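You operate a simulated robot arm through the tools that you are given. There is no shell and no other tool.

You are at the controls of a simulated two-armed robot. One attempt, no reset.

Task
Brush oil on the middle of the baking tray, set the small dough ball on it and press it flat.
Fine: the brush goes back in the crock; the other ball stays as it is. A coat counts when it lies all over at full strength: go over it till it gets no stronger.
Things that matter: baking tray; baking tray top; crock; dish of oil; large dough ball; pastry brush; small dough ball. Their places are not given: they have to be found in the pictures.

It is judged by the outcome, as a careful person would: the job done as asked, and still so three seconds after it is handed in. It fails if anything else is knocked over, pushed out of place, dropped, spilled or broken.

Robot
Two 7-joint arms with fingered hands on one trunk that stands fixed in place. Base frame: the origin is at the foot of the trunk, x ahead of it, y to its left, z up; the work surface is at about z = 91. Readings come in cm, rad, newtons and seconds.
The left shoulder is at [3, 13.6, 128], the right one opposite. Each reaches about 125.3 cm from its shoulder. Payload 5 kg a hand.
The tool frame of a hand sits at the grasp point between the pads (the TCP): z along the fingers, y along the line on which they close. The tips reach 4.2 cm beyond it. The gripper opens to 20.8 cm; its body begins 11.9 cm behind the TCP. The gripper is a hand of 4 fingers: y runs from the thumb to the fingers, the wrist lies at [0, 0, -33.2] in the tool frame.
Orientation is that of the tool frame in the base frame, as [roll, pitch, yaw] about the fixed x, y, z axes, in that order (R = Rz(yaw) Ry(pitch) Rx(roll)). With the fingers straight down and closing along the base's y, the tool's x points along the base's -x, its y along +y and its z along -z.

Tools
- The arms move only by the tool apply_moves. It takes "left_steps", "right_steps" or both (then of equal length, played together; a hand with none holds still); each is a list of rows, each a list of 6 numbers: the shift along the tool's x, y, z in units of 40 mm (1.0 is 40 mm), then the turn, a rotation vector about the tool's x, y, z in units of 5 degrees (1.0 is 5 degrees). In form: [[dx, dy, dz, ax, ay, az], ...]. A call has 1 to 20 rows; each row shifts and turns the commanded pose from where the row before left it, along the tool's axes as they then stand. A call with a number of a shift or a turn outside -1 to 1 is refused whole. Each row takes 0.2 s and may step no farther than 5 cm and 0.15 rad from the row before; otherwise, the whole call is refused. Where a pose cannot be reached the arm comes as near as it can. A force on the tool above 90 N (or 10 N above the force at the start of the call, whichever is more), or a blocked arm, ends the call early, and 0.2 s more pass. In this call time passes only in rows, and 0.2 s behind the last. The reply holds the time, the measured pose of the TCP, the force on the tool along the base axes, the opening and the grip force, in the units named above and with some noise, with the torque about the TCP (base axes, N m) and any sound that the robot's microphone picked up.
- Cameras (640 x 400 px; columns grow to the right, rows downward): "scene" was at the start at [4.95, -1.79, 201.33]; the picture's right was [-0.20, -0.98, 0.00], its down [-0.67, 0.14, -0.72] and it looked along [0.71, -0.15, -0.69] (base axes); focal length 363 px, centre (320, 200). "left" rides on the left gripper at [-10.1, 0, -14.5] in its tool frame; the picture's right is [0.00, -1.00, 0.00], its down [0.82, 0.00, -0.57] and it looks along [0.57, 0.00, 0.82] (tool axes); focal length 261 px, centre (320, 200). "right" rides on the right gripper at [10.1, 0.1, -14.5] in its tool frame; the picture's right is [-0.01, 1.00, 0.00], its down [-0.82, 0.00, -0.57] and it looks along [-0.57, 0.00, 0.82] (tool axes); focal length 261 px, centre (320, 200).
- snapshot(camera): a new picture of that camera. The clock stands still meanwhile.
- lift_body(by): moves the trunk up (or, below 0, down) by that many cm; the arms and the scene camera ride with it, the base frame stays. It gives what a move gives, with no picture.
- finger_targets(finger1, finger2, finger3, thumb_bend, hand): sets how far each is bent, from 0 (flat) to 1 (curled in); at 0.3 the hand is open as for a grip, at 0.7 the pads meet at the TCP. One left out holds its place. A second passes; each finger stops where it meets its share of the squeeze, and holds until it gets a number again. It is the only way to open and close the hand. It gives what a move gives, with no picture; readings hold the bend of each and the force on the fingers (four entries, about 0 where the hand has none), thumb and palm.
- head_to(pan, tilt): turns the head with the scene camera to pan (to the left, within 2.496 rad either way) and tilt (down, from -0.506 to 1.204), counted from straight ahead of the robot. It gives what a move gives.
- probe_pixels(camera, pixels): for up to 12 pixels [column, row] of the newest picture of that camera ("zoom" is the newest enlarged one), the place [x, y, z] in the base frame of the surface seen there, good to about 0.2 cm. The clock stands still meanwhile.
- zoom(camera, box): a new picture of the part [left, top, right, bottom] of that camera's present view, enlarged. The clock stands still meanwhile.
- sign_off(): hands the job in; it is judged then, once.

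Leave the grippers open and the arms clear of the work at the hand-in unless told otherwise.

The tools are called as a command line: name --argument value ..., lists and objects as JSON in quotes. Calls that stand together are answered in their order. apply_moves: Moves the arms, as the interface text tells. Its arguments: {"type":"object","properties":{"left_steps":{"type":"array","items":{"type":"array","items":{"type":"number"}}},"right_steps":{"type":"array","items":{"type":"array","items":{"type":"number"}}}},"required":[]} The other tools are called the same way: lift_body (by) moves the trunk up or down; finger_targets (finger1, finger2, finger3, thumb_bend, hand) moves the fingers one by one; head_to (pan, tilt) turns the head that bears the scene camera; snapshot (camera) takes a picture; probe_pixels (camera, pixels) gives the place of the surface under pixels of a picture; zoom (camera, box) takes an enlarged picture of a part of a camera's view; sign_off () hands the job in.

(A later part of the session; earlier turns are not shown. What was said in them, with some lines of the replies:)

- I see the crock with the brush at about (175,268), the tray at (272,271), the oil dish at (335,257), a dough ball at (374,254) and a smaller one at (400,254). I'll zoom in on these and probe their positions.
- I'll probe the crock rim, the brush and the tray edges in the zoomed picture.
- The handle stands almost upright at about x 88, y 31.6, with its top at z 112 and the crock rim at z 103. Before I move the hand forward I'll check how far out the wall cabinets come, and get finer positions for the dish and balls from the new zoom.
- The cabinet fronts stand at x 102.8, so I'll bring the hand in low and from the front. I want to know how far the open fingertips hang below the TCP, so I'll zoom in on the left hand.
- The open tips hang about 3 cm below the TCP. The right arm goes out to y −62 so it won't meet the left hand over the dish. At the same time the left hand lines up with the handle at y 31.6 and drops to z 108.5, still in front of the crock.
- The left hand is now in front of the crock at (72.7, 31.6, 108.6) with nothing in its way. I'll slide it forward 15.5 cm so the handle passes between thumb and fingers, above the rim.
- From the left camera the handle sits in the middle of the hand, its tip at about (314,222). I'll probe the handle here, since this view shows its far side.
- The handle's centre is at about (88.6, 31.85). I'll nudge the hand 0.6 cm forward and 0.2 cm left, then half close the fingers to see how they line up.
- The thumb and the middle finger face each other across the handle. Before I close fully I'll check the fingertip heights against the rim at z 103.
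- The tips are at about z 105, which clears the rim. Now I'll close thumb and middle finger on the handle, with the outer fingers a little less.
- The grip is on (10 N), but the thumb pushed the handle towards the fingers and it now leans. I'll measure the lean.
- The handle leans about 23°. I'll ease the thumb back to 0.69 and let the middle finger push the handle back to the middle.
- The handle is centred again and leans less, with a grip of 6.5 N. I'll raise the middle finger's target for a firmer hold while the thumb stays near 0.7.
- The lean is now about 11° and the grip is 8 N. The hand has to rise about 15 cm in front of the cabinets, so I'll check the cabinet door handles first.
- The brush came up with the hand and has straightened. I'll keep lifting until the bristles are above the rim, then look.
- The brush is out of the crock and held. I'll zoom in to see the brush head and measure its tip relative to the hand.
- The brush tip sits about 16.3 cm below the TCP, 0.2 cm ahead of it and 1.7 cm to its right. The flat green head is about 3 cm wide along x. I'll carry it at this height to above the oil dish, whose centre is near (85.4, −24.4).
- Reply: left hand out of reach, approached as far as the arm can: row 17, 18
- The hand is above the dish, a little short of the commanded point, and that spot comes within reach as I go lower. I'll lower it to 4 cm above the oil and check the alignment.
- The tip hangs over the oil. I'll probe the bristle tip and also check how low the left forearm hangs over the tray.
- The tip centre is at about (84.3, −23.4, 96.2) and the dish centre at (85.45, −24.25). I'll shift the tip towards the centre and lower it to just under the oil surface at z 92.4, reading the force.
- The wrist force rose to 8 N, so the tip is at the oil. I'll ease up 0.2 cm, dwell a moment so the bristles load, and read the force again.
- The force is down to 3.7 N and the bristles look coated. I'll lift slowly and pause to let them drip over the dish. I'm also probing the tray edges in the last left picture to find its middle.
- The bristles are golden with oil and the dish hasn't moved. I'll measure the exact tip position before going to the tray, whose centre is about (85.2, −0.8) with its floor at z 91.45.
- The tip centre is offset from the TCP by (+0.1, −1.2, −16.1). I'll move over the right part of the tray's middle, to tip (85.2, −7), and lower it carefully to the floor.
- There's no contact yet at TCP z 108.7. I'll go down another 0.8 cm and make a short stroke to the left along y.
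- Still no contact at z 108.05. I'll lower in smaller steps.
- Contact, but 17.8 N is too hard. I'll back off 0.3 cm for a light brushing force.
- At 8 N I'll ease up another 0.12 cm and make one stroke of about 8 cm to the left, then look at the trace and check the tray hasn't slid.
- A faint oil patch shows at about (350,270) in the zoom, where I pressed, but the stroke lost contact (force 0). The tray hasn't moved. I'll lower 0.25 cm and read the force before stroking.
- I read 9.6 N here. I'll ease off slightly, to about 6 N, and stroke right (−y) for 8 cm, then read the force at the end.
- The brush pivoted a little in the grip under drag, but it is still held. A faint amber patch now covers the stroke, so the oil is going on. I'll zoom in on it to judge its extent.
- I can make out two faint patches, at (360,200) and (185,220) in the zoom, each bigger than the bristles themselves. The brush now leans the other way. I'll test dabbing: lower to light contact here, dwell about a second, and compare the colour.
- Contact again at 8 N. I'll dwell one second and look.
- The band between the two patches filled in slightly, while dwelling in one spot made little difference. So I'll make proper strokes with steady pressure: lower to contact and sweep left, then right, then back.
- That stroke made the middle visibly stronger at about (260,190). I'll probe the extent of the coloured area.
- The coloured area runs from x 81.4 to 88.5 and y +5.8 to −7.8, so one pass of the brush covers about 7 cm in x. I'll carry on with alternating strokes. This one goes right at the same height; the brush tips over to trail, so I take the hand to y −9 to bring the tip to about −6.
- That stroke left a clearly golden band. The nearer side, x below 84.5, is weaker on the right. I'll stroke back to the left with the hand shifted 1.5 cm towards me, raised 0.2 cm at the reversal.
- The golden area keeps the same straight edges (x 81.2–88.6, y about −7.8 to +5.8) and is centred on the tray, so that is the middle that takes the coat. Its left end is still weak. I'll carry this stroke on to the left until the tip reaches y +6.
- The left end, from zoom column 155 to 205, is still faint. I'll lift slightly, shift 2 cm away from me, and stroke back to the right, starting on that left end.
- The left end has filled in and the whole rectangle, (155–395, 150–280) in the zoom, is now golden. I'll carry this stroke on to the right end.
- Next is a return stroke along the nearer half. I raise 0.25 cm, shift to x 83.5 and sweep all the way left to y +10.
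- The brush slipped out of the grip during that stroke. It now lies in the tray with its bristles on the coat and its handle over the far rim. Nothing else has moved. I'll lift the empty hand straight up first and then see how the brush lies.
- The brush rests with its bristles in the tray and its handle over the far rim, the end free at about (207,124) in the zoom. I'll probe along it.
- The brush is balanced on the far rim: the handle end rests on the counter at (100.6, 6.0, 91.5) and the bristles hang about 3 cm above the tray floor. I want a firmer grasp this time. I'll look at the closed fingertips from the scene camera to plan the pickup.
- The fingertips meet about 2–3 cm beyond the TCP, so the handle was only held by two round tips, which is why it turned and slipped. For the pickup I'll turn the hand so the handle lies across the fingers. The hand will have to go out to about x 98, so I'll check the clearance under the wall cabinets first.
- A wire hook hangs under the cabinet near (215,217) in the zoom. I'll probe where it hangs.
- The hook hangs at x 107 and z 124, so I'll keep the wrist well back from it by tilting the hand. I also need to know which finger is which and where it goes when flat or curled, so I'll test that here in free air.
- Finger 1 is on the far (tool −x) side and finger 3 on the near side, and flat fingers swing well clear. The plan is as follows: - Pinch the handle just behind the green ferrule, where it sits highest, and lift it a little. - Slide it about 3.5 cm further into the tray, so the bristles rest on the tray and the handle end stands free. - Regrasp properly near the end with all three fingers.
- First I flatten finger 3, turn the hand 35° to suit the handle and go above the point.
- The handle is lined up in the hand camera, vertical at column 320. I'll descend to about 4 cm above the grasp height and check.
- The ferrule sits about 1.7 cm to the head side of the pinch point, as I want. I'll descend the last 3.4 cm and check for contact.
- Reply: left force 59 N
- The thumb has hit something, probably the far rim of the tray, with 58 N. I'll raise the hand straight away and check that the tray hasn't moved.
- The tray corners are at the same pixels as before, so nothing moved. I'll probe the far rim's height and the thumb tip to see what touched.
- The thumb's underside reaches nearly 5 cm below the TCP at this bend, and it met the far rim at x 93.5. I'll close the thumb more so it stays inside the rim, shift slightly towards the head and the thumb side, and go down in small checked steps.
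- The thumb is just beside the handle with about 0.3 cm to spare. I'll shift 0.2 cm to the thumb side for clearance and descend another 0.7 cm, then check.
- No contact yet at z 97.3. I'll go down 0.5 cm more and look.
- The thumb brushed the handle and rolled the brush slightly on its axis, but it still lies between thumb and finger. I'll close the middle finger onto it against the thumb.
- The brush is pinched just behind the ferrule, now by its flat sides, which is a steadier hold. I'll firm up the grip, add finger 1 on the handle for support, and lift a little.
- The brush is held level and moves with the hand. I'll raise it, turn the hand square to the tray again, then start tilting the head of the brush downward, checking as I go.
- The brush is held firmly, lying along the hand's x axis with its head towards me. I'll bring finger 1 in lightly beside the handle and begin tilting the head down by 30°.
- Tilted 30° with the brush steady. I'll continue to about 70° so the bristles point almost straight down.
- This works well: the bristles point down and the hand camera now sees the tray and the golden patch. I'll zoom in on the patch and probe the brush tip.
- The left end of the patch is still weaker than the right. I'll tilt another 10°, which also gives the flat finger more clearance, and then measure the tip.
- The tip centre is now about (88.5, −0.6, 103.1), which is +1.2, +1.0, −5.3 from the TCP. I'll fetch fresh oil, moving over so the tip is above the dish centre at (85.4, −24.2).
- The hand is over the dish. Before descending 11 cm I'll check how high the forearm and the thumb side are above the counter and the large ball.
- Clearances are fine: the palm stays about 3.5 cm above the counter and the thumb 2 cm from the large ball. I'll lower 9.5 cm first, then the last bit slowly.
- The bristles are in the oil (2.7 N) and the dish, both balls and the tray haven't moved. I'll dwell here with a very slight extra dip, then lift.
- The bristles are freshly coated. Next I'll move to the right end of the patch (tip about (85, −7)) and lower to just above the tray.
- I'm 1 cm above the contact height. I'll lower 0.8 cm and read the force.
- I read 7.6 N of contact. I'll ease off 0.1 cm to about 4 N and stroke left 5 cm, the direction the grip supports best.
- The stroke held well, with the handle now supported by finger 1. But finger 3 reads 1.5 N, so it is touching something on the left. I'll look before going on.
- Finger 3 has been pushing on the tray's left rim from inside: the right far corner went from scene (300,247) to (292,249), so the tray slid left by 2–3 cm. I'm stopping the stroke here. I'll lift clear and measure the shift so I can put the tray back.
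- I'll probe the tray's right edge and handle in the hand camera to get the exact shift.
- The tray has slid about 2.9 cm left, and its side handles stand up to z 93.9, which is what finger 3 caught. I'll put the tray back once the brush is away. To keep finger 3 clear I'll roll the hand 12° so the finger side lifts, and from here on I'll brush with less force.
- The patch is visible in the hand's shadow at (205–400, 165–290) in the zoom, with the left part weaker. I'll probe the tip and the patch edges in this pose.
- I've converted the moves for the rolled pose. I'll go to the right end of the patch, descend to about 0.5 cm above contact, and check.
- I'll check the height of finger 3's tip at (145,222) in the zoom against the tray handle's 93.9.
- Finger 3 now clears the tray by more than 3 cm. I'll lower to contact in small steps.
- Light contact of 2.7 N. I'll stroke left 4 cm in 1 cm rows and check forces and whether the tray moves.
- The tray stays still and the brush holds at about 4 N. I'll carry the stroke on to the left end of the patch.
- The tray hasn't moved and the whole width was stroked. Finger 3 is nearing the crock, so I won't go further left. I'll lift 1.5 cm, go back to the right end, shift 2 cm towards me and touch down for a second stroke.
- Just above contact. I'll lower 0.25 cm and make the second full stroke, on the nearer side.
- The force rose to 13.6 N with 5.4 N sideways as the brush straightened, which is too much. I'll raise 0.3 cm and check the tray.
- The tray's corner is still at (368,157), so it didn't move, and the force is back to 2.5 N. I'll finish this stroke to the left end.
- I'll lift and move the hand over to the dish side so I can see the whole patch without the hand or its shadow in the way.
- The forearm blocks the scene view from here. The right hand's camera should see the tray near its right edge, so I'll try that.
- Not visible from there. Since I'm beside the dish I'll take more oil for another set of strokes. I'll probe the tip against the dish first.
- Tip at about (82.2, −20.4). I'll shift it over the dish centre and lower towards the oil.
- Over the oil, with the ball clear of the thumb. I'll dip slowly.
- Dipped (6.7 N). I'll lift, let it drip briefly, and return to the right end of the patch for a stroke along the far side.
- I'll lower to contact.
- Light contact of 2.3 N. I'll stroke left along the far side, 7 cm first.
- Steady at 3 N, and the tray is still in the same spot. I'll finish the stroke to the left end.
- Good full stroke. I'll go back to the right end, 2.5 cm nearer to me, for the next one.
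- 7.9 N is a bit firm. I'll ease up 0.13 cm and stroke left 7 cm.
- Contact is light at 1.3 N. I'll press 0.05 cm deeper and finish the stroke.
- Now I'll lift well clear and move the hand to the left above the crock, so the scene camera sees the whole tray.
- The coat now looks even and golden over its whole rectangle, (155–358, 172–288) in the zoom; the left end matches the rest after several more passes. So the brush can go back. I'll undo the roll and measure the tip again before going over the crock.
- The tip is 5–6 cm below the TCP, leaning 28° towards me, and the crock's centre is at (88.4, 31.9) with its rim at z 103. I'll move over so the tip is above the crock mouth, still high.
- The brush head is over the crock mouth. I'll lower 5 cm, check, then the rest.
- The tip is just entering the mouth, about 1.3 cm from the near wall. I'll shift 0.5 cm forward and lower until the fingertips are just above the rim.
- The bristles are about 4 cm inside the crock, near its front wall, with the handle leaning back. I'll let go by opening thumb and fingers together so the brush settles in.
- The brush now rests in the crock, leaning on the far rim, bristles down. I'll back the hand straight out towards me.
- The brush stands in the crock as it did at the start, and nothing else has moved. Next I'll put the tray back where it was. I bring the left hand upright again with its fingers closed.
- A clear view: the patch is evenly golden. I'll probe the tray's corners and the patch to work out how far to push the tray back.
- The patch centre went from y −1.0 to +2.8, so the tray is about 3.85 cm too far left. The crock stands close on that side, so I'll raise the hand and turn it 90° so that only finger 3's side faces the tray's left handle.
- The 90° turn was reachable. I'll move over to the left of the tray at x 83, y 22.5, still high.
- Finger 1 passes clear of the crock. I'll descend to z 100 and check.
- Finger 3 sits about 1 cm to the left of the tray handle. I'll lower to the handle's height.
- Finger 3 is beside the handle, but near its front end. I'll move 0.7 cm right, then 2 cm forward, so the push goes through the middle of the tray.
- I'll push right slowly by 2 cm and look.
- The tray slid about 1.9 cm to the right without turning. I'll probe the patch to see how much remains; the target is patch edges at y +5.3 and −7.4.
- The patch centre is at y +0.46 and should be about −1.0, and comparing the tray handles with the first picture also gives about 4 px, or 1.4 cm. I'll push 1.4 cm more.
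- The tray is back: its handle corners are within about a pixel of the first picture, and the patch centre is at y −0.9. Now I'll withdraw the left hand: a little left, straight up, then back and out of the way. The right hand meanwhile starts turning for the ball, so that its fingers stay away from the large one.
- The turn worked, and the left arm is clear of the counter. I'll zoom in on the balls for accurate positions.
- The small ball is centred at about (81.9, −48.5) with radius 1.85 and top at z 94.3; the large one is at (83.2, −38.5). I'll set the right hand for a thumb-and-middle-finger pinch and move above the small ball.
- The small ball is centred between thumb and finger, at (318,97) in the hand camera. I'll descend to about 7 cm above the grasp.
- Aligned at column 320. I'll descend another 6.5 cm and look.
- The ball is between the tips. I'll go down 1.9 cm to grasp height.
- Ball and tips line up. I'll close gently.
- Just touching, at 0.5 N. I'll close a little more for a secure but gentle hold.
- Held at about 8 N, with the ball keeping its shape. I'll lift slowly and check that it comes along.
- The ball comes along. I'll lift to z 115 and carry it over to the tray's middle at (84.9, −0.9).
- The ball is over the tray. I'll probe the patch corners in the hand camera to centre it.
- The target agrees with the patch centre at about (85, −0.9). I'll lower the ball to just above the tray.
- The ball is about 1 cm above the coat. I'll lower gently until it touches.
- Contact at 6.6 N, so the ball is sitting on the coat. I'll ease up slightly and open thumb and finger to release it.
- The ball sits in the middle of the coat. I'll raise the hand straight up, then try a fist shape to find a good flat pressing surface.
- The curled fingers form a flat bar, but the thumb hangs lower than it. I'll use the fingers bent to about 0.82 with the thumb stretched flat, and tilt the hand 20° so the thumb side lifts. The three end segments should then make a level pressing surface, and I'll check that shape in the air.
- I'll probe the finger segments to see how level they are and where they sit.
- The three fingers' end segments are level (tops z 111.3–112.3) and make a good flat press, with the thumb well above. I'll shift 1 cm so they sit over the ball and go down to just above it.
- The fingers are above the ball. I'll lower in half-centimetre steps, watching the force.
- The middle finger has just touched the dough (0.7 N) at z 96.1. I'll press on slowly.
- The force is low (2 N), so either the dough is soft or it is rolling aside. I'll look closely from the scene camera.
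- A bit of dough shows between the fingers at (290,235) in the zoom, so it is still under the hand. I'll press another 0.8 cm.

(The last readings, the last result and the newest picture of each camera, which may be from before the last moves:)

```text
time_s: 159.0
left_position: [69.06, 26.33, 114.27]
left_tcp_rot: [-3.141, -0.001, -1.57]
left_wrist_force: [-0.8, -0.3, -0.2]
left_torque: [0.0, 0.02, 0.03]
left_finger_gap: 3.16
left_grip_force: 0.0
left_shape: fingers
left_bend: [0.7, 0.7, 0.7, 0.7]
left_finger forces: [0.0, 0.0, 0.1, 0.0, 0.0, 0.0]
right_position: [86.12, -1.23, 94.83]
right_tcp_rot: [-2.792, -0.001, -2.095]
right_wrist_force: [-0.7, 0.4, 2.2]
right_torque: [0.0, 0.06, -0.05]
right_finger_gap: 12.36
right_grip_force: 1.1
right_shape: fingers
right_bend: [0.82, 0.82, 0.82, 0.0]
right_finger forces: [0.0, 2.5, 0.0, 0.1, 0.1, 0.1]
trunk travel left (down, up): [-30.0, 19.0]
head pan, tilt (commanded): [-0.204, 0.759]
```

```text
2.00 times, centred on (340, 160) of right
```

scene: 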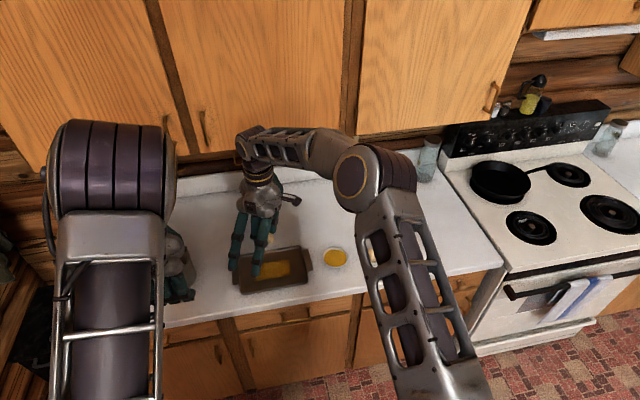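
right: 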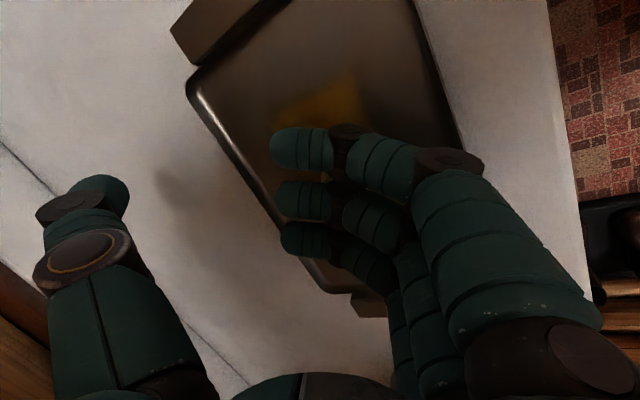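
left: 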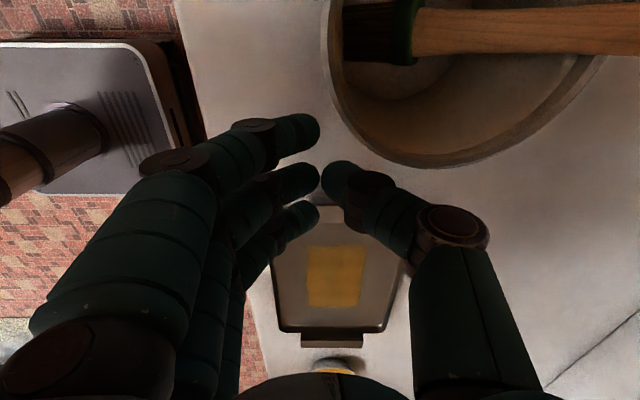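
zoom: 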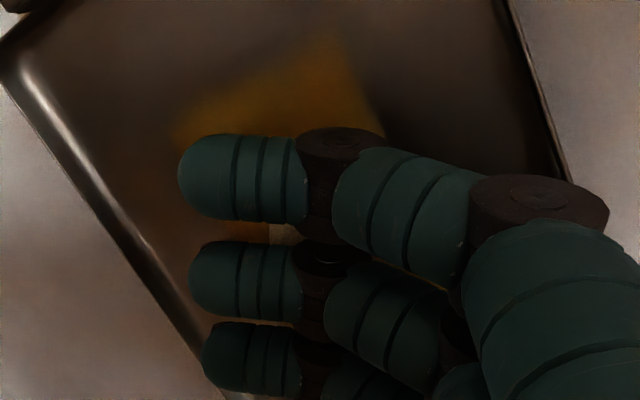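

The dough gives way softly, 2.5 N at 1.3 cm of squash. I'll press further down.

apply_moves --right_steps '[[0, 0.0214, 0.0588, 0, 0, 0], [0, 0.0214, 0.0588, 0, 0, 0], [0, 0.0214, 0.0588, 0, 0, 0]]'

zoom --camera "right" --box '[240, 60, 440, 260]'

```text
time_s: 159.8
left_position: [68.85, 26.34, 114.45]
left_tcp_rot: [-3.141, 0.0, -1.57]
left_wrist_force: [0.2, 0.5, 0.5]
left_torque: [0.01, -0.02, -0.02]
left_finger_gap: 3.19
left_grip_force: 0.0
left_shape: fingers
left_bend: [0.7, 0.7, 0.7, 0.7]
left_finger forces: [0.0, 0.0, 0.1, 0.1, 0.1, 0.1]
right_position: [85.93, -1.19, 94.17]
right_tcp_rot: [-2.791, 0.001, -2.094]
right_wrist_force: [-1.3, 0.7, 6.1]
right_torque: [0.01, 0.1, 0.01]
right_finger_gap: 12.36
right_grip_force: 2.9
right_shape: fingers
right_bend: [0.82, 0.82, 0.82, 0.0]
right_finger forces: [1.2, 4.8, 0.0, 0.1, 0.0, 0.0]
trunk travel left (down, up): [-30.0, 19.0]
head pan, tilt (commanded): [-0.204, 0.759]
```

```text
2.00 times, centred on (340, 160) of right
```

zoom: 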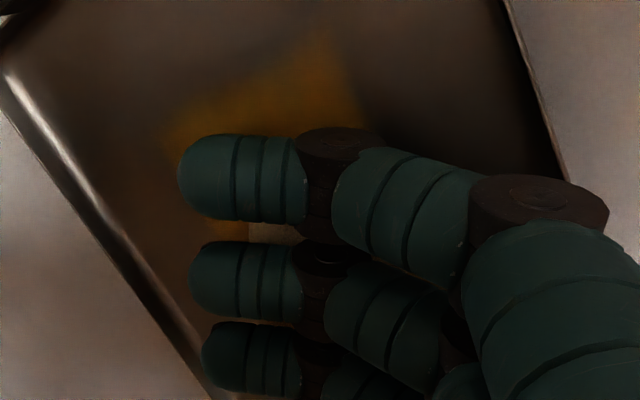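

The dough is spreading; finger 1 feels it too, and the total is 6 N. I'll keep pressing.

apply_moves --right_steps '[[0, 0.0214, 0.0588, 0, 0, 0], [0, 0.0214, 0.0588, 0, 0, 0]]'

```text
time_s: 160.4
left_position: [68.85, 26.29, 114.46]
left_tcp_rot: [-3.139, 0.0, -1.571]
left_wrist_force: [-0.3, 0.2, -0.4]
left_torque: [0.0, 0.0, -0.02]
left_finger_gap: 3.15
left_grip_force: 0.0
left_shape: fingers
left_bend: [0.7, 0.7, 0.7, 0.7]
left_finger forces: [0.0, 0.1, 0.0, 0.1, 0.1, 0.1]
right_position: [85.84, -1.03, 94.02]
right_tcp_rot: [-2.789, 0.0, -2.094]
right_wrist_force: [-9.5, 3.1, 29.4]
right_torque: [-0.09, 0.69, -0.11]
right_finger_gap: 12.12
right_grip_force: 14.2
right_shape: fingers
right_bend: [0.83, 0.83, 0.82, 0.0]
right_finger forces: [12.1, 16.3, 0.0, 0.0, 0.0, 0.1]
trunk travel left (down, up): [-30.0, 19.0]
head pan, tilt (commanded): [-0.204, 0.759]
```

The force jumped to 29 N with nearly 10 N sideways, so I'll stop and check whether the tray has shifted.

zoom --camera "scene" --box '[210, 200, 330, 300]'

zoom --camera "right" --box '[240, 60, 440, 260]'

```text
4.00 times, centred on (270, 250) of scene
```

zoom: 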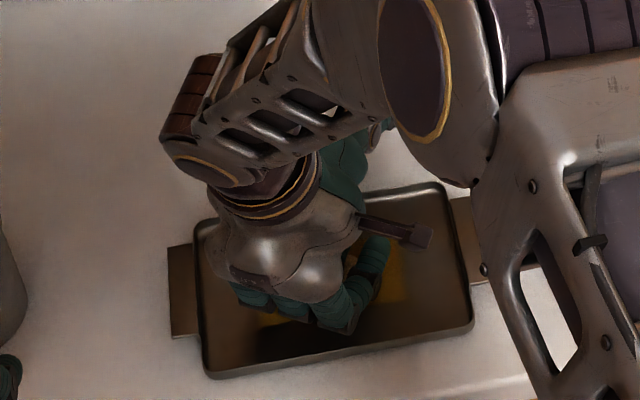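

```text
2.00 times, centred on (340, 160) of right
```

zoom: 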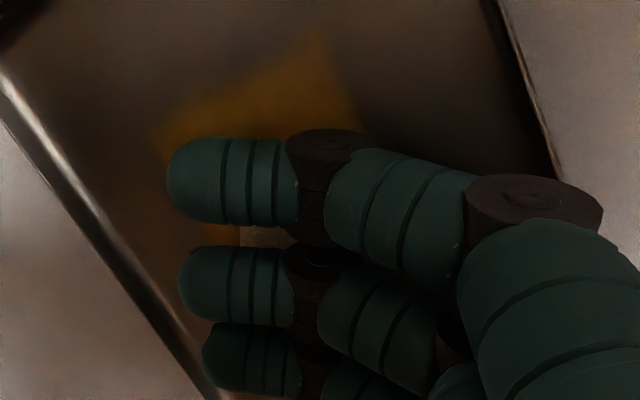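

The tray hasn't moved. I'll hold the pressure briefly, then lift straight up and look at the dough.

apply_moves --right_steps '[[0, 0, 0, 0, 0, 0], [0, 0, 0, 0, 0, 0], [0, 0, 0, 0, 0, 0], [0, -0.043, -0.1175, 0, 0, 0], [0, -0.086, -0.235, 0, 0, 0], [0, -0.171, -0.47, 0, 0, 0], [0, -0.257, -0.705, 0, 0, 0], [0, -0.257, -0.705, 0, 0, 0], [0, -0.257, -0.705, 0, 0, 0]]'

snapshot --camera "right"

zoom --camera "scene" --box '[210, 200, 330, 300]'

```text
time_s: 162.4
left_position: [68.96, 26.35, 114.4]
left_tcp_rot: [-3.14, -0.001, -1.572]
left_wrist_force: [-0.9, -0.5, 0.2]
left_torque: [0.01, -0.08, 0.01]
left_finger_gap: 3.17
left_grip_force: 0.1
left_shape: fingers
left_bend: [0.7, 0.7, 0.7, 0.7]
left_finger forces: [0.1, 0.0, 0.0, 0.1, 0.1, 0.0]
right_position: [85.84, -1.22, 106.03]
right_tcp_rot: [-2.792, 0.0, -2.095]
right_wrist_force: [-0.7, -0.5, -0.3]
right_torque: [0.01, -0.14, -0.02]
right_finger_gap: 12.35
right_grip_force: 0.0
right_shape: fingers
right_bend: [0.82, 0.82, 0.82, 0.0]
right_finger forces: [0.0, 0.0, 0.0, 0.0, 0.1, 0.0]
trunk travel left (down, up): [-30.0, 19.0]
head pan, tilt (commanded): [-0.204, 0.759]
```

```text
taken
```

right: 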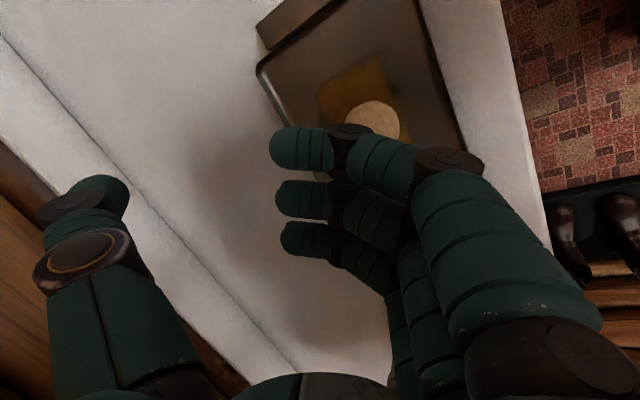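

```text
4.00 times, centred on (270, 250) of scene
```

zoom: 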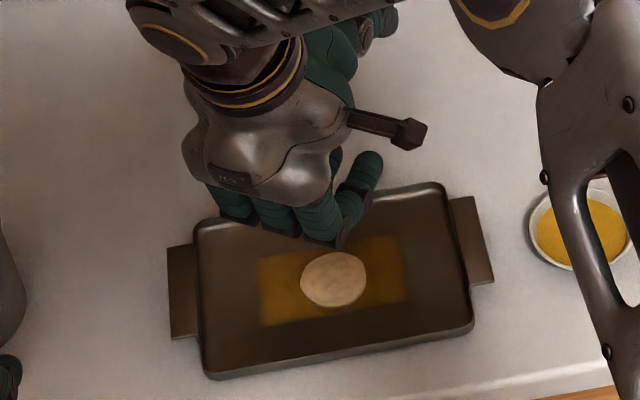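

The dough is now a flat disc in the middle of the coat. I'll move the hand up and back for a clear look and measure its thickness.

apply_moves --right_steps '[[0, -0.257, -0.705, 0, 0, 0], [0, -0.257, -0.705, 0, 0, 0], [0.6, -0.3, 0, 0, 0, 0], [0.889, -0.443, 0, 0, 0, 0], [0.889, -0.443, 0, 0, 0, 0], [0.889, -0.443, 0, 0, 0, 0], [0.889, -0.443, 0, 0, 0, 0]]'

snapshot --camera "scene"

zoom --camera "scene" --box '[235, 235, 315, 300]'

```text
time_s: 164.0
left_position: [69.0, 26.22, 114.39]
left_tcp_rot: [-3.141, -0.001, -1.57]
left_wrist_force: [-0.4, -0.4, 0.5]
left_torque: [0.19, -0.05, 0.0]
left_finger_gap: 3.17
left_grip_force: 0.0
left_shape: fingers
left_bend: [0.7, 0.7, 0.7, 0.7]
left_finger forces: [0.0, 0.0, 0.0, 0.0, 0.1, 0.1]
right_position: [84.26, -19.66, 114.94]
right_tcp_rot: [-2.793, 0.002, -2.092]
right_wrist_force: [-0.5, 1.2, 0.6]
right_torque: [-0.05, -0.03, -0.02]
right_finger_gap: 12.38
right_grip_force: 0.0
right_shape: fingers
right_bend: [0.82, 0.82, 0.82, 0.0]
right_finger forces: [0.1, 0.0, 0.1, 0.0, 0.0, 0.0]
trunk travel left (down, up): [-30.0, 19.0]
head pan, tilt (commanded): [-0.204, 0.759]
```

```text
taken
```

scene: 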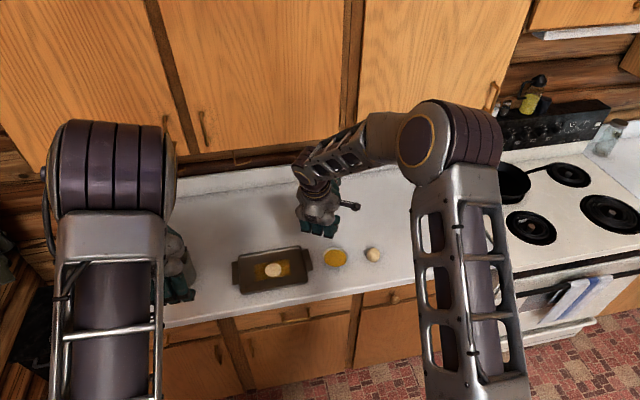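

```text
6.15 times, centred on (275, 268) of scene
```

zoom: 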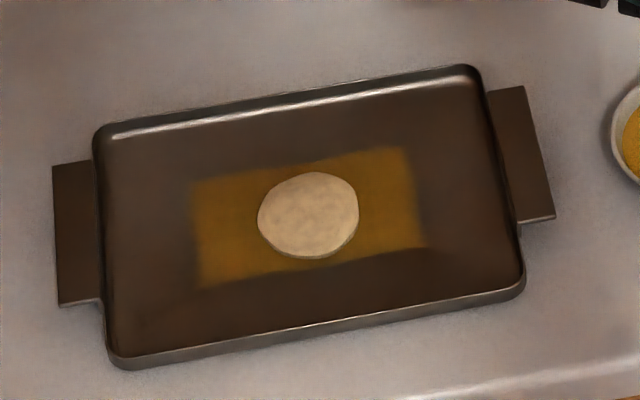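

probe_pixels --camera "zoom" --pixels '[[308, 213], [270, 215], [345, 205], [308, 180], [308, 245], [262, 213], [357, 215], [308, 256], [220, 240], [400, 180]]'

```text
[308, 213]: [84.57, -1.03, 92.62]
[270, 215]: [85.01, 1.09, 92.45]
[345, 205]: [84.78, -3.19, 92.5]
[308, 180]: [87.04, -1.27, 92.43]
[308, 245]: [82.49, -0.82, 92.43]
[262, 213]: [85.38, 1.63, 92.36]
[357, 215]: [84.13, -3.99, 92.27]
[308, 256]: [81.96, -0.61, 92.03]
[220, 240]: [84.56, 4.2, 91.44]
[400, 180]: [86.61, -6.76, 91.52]
```

The disc is about 1.1 cm thick (top z 92.5 on the tray's 91.45), was about 3.6 cm tall before, and is about 5.8 cm across, centred on the coat. I'll take both hands up and away now, undoing the tilts, with the right hand passing high over the large ball.

apply_moves --right_steps '[[0, 0, 0, -1, 0, 0], [0, 0, 0, -1, 0, 0], [0, 0, 0, -1, 0, 0], [0, 0, 0, -1, 0, 0], [0.8, 0.1, -0.5, 0, 0, 0], [0.867, 0.11, -0.45, 0, 0, 0], [0.867, 0.11, -0.45, 0, 0, 0], [0.867, 0.11, -0.45, 0, 0, 0], [0.867, 0.11, -0.45, 0, 0, 0], [0.867, 0.11, -0.45, 0, 0, 0], [0.867, 0.11, -0.45, 0, 0, 0], [0.867, 0.11, -0.4, 0, 0, 0], [0.8, 0.1, -0.3, 0, 0, 0]]' --left_steps '[[0, 0, -0.8, 0, 0, 0], [0, 0, -0.8, 0, 0, 0], [0, 0, -0.8, 0, 0, 0], [0, 0, -0.4, 0, 0, 0], [0, 0, 0, 0, 0, 1], [0, 0, 0, 0, 0, 1], [0, 0, 0, 0, 0, 1], [0, 0, 0, 0, 0, 1], [0, 0, 0, 0, 0, 1], [0, 0, 0, 0, 0, 1], [0, 0, 0, 0, 0, 1], [0, 0, 0, 0, 0, 1], [0, 0, 0, 0, 0, 1]]'

apply_moves --right_steps '[[0, 0, 0, 0, 0, 1], [0, 0, 0, 0, 0, 1], [0, 0, 0, 0, 0, 1], [0, 0, 0, 0, 0, 1], [0, 0, 0, 0, 0, 1], [0, 0, 0, 0, 0, 1], [0, 0, 0, 0, 0, 1], [0, 0, 0, 0, 0, 1], [0, 0, 0, 0, 0, 1], [0, 0, 0, 0, 0, 1], [0, 0, 0, 0, 0, 1], [0, 0, 0, 0, 0, 1]]' --left_steps '[[0, 0, 0, 0, 0, 1], [0, 0, 0, 0, 0, 1], [0, 0, 0, 0, 0, 1], [0, 0, 0, 0, 0, 1], [0, 0, 0, 0, 0, 1], [0, 0, 0, 0, 0, 1], [0, 0, 0, 0, 0, 1], [0, 0, 0, 0, 0, 1], [0, 0, 0, 0, 0, 1], [0.5, 0.5, 0, 0, 0, 0], [0.5, 0.5, 0, 0, 0, 0], [0.5, 0.5, 0, 0, 0, 0]]'

snapshot --camera "scene"

```text
time_s: 166.8
left_position: [68.8, 26.27, 125.66]
left_tcp_rot: [-3.138, -0.001, -2.358]
left_wrist_force: [-0.6, -0.9, 0.3]
left_torque: [0.04, -0.05, -0.01]
left_finger_gap: 3.14
left_grip_force: 0.0
left_shape: fingers
left_bend: [0.7, 0.7, 0.7, 0.7]
left_finger forces: [0.0, 0.0, 0.0, 0.1, 0.0, 0.0]
right_position: [65.62, -44.09, 130.43]
right_tcp_rot: [-3.141, 0.002, -2.094]
right_wrist_force: [0.0, 0.7, 0.2]
right_torque: [0.02, -0.09, 0.0]
right_finger_gap: 12.39
right_grip_force: 0.1
right_shape: fingers
right_bend: [0.82, 0.82, 0.82, 0.0]
right_finger forces: [0.0, 0.1, 0.0, 0.0, 0.0, 0.0]
trunk travel left (down, up): [-30.0, 19.0]
head pan, tilt (commanded): [-0.204, 0.759]
```

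```text
time_s: 169.4
left_position: [62.98, 32.19, 125.63]
left_tcp_rot: [3.141, 0.0, 3.141]
left_wrist_force: [-1.4, 0.6, -0.2]
left_torque: [-0.01, -0.03, 0.02]
left_finger_gap: 3.14
left_grip_force: 0.1
left_shape: fingers
left_bend: [0.7, 0.7, 0.7, 0.7]
left_finger forces: [0.0, 0.0, 0.0, 0.0, 0.0, 0.0]
right_position: [65.64, -44.03, 130.56]
right_tcp_rot: [3.141, 0.0, 3.138]
right_wrist_force: [-0.2, -0.1, 1.0]
right_torque: [-0.1, -0.06, 0.0]
right_finger_gap: 12.36
right_grip_force: 0.1
right_shape: fingers
right_bend: [0.82, 0.82, 0.82, 0.0]
right_finger forces: [0.0, 0.0, 0.0, 0.1, 0.0, 0.0]
trunk travel left (down, up): [-30.0, 19.0]
head pan, tilt (commanded): [-0.204, 0.759]
```

```text
taken
```

scene: 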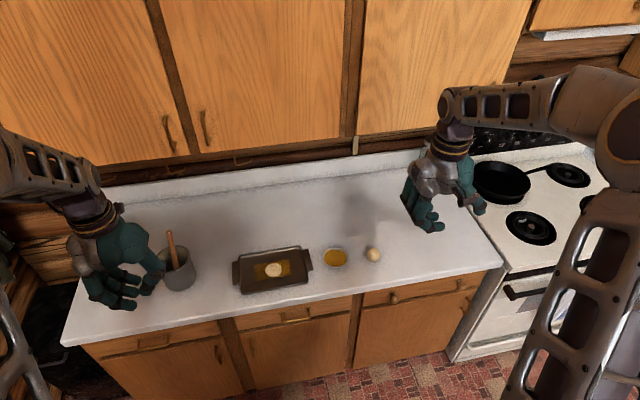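

Both arms are clear. I'll open both hands and take a final close look at everything.

finger_targets --hand "right" --finger1 0.3 --finger2 0.3 --finger3 0.3 --thumb_bend 0.3

finger_targets --hand "left" --finger1 0.3 --finger2 0.3 --finger3 0.3 --thumb_bend 0.3

zoom --camera "scene" --box '[225, 225, 325, 300]'

zoom --camera "scene" --box '[130, 215, 430, 310]'

```text
time_s: 170.4
left_position: [62.97, 32.2, 125.45]
left_tcp_rot: [-3.14, 0.0, 3.141]
left_wrist_force: [-0.1, 0.0, 0.2]
left_torque: [-0.03, 0.0, -0.02]
left_finger_gap: 3.15
left_grip_force: 0.1
left_shape: fingers
left_bend: [0.7, 0.7, 0.7, 0.7]
left_finger forces: [0.1, 0.0, 0.0, 0.0, 0.1, 0.0]
right_position: [65.71, -44.16, 130.45]
right_tcp_rot: [-3.141, -0.001, 3.141]
right_wrist_force: [-0.6, 0.3, -0.2]
right_torque: [-0.03, -0.02, -0.02]
right_finger_gap: 22.43
right_grip_force: 0.1
right_shape: fingers
right_bend: [0.3, 0.3, 0.3, 0.3]
right_finger forces: [0.1, 0.0, 0.1, 0.0, 0.0, 0.1]
trunk travel left (down, up): [-30.0, 19.0]
head pan, tilt (commanded): [-0.204, 0.759]
```

```text
time_s: 171.4
left_position: [62.96, 32.25, 125.46]
left_tcp_rot: [3.141, -0.001, 3.142]
left_wrist_force: [0.0, -0.6, -0.2]
left_torque: [0.01, 0.02, -0.01]
left_finger_gap: 22.34
left_grip_force: 0.1
left_shape: fingers
left_bend: [0.3, 0.3, 0.3, 0.3]
left_finger forces: [0.0, 0.0, 0.0, 0.0, 0.0, 0.0]
right_position: [65.55, -44.04, 130.55]
right_tcp_rot: [3.141, -0.001, -3.141]
right_wrist_force: [-0.4, -0.5, 0.1]
right_torque: [-0.03, -0.01, 0.0]
right_finger_gap: 22.43
right_grip_force: 0.0
right_shape: fingers
right_bend: [0.3, 0.3, 0.3, 0.3]
right_finger forces: [0.1, 0.1, 0.0, 0.0, 0.1, 0.0]
trunk travel left (down, up): [-30.0, 19.0]
head pan, tilt (commanded): [-0.204, 0.759]
```

```text
5.33 times, centred on (275, 262) of scene
```

zoom: 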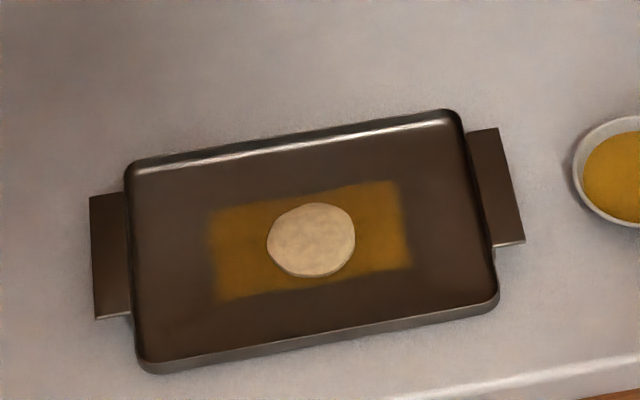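

```text
2.13 times, centred on (280, 262) of scene
```

zoom: 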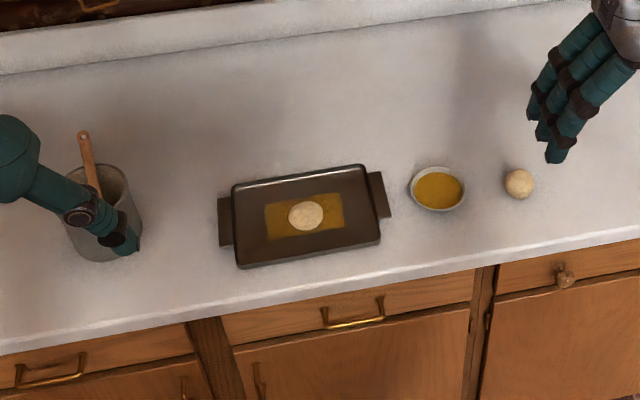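

Everything is in order: the brush in the crock, the dish and large ball in place, the tray back, and the dough flat on an even coat. One last probe will show whether the dough springs back and whether the other objects sit where they were.

probe_pixels --camera "zoom" --pixels '[[306, 215], [296, 214], [318, 210], [519, 184], [437, 190], [412, 188], [464, 190], [119, 250], [85, 140], [218, 205], [388, 190]]'

snapshot --camera "left"

```text
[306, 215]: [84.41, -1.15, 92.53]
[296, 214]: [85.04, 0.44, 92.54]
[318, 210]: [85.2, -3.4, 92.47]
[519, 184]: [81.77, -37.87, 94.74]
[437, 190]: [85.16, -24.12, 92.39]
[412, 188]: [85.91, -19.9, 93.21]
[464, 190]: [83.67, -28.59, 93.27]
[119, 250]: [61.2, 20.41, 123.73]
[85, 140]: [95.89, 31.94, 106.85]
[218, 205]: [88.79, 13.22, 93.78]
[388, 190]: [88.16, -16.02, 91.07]
```

```text
taken
```

left: 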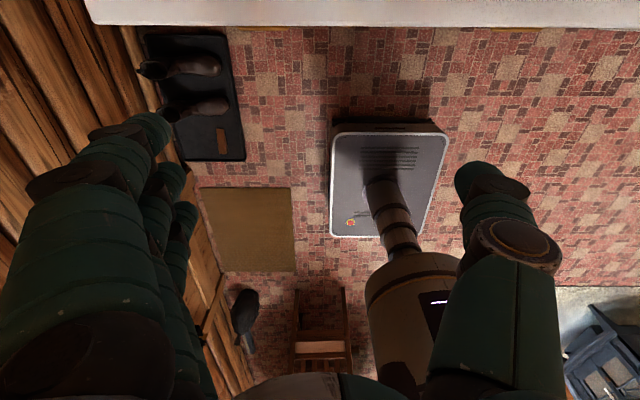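

The dough has stayed at z 92.5, so it hasn't sprung back. The dish is at (85.2, −24.1) and the large ball at (81.8, −37.9), both as at the start. The brush stands in the crock, and both hands are open and clear, so I'm handing the job in.

sign_off

```text
The job is handed in.
```

The job is handed in: the middle of the tray is oiled, and the small dough ball is pressed flat on it. The brush is back in the crock, and the large ball is untouched.

- **Coat:** I went over the whole middle patch several times with fresh oil until its weak left end looked the same as the rest. I judged full strength by colour; I didn't make one more pass to confirm it gets no stronger.
- **Dough:** it went from about 3.6 cm tall to about 1.1 cm. It had not sprung back when I measured it again about seven seconds later.
- **Brush:** it slipped out of the left hand once while brushing and landed in the tray. I picked it up and carried on. I had to hold it near the bristles, so at the end it dropped about 6 cm into the crock rather than being set down.
- **Tray:** a finger caught its edge and pushed it nearly 4 cm to the left. I slid it back to within about 0.3 cm of its starting place before setting the dough on it.

When I last checked, the dish and crock were in place and nothing was spilled or knocked over. Both hands are open and clear of the counter.
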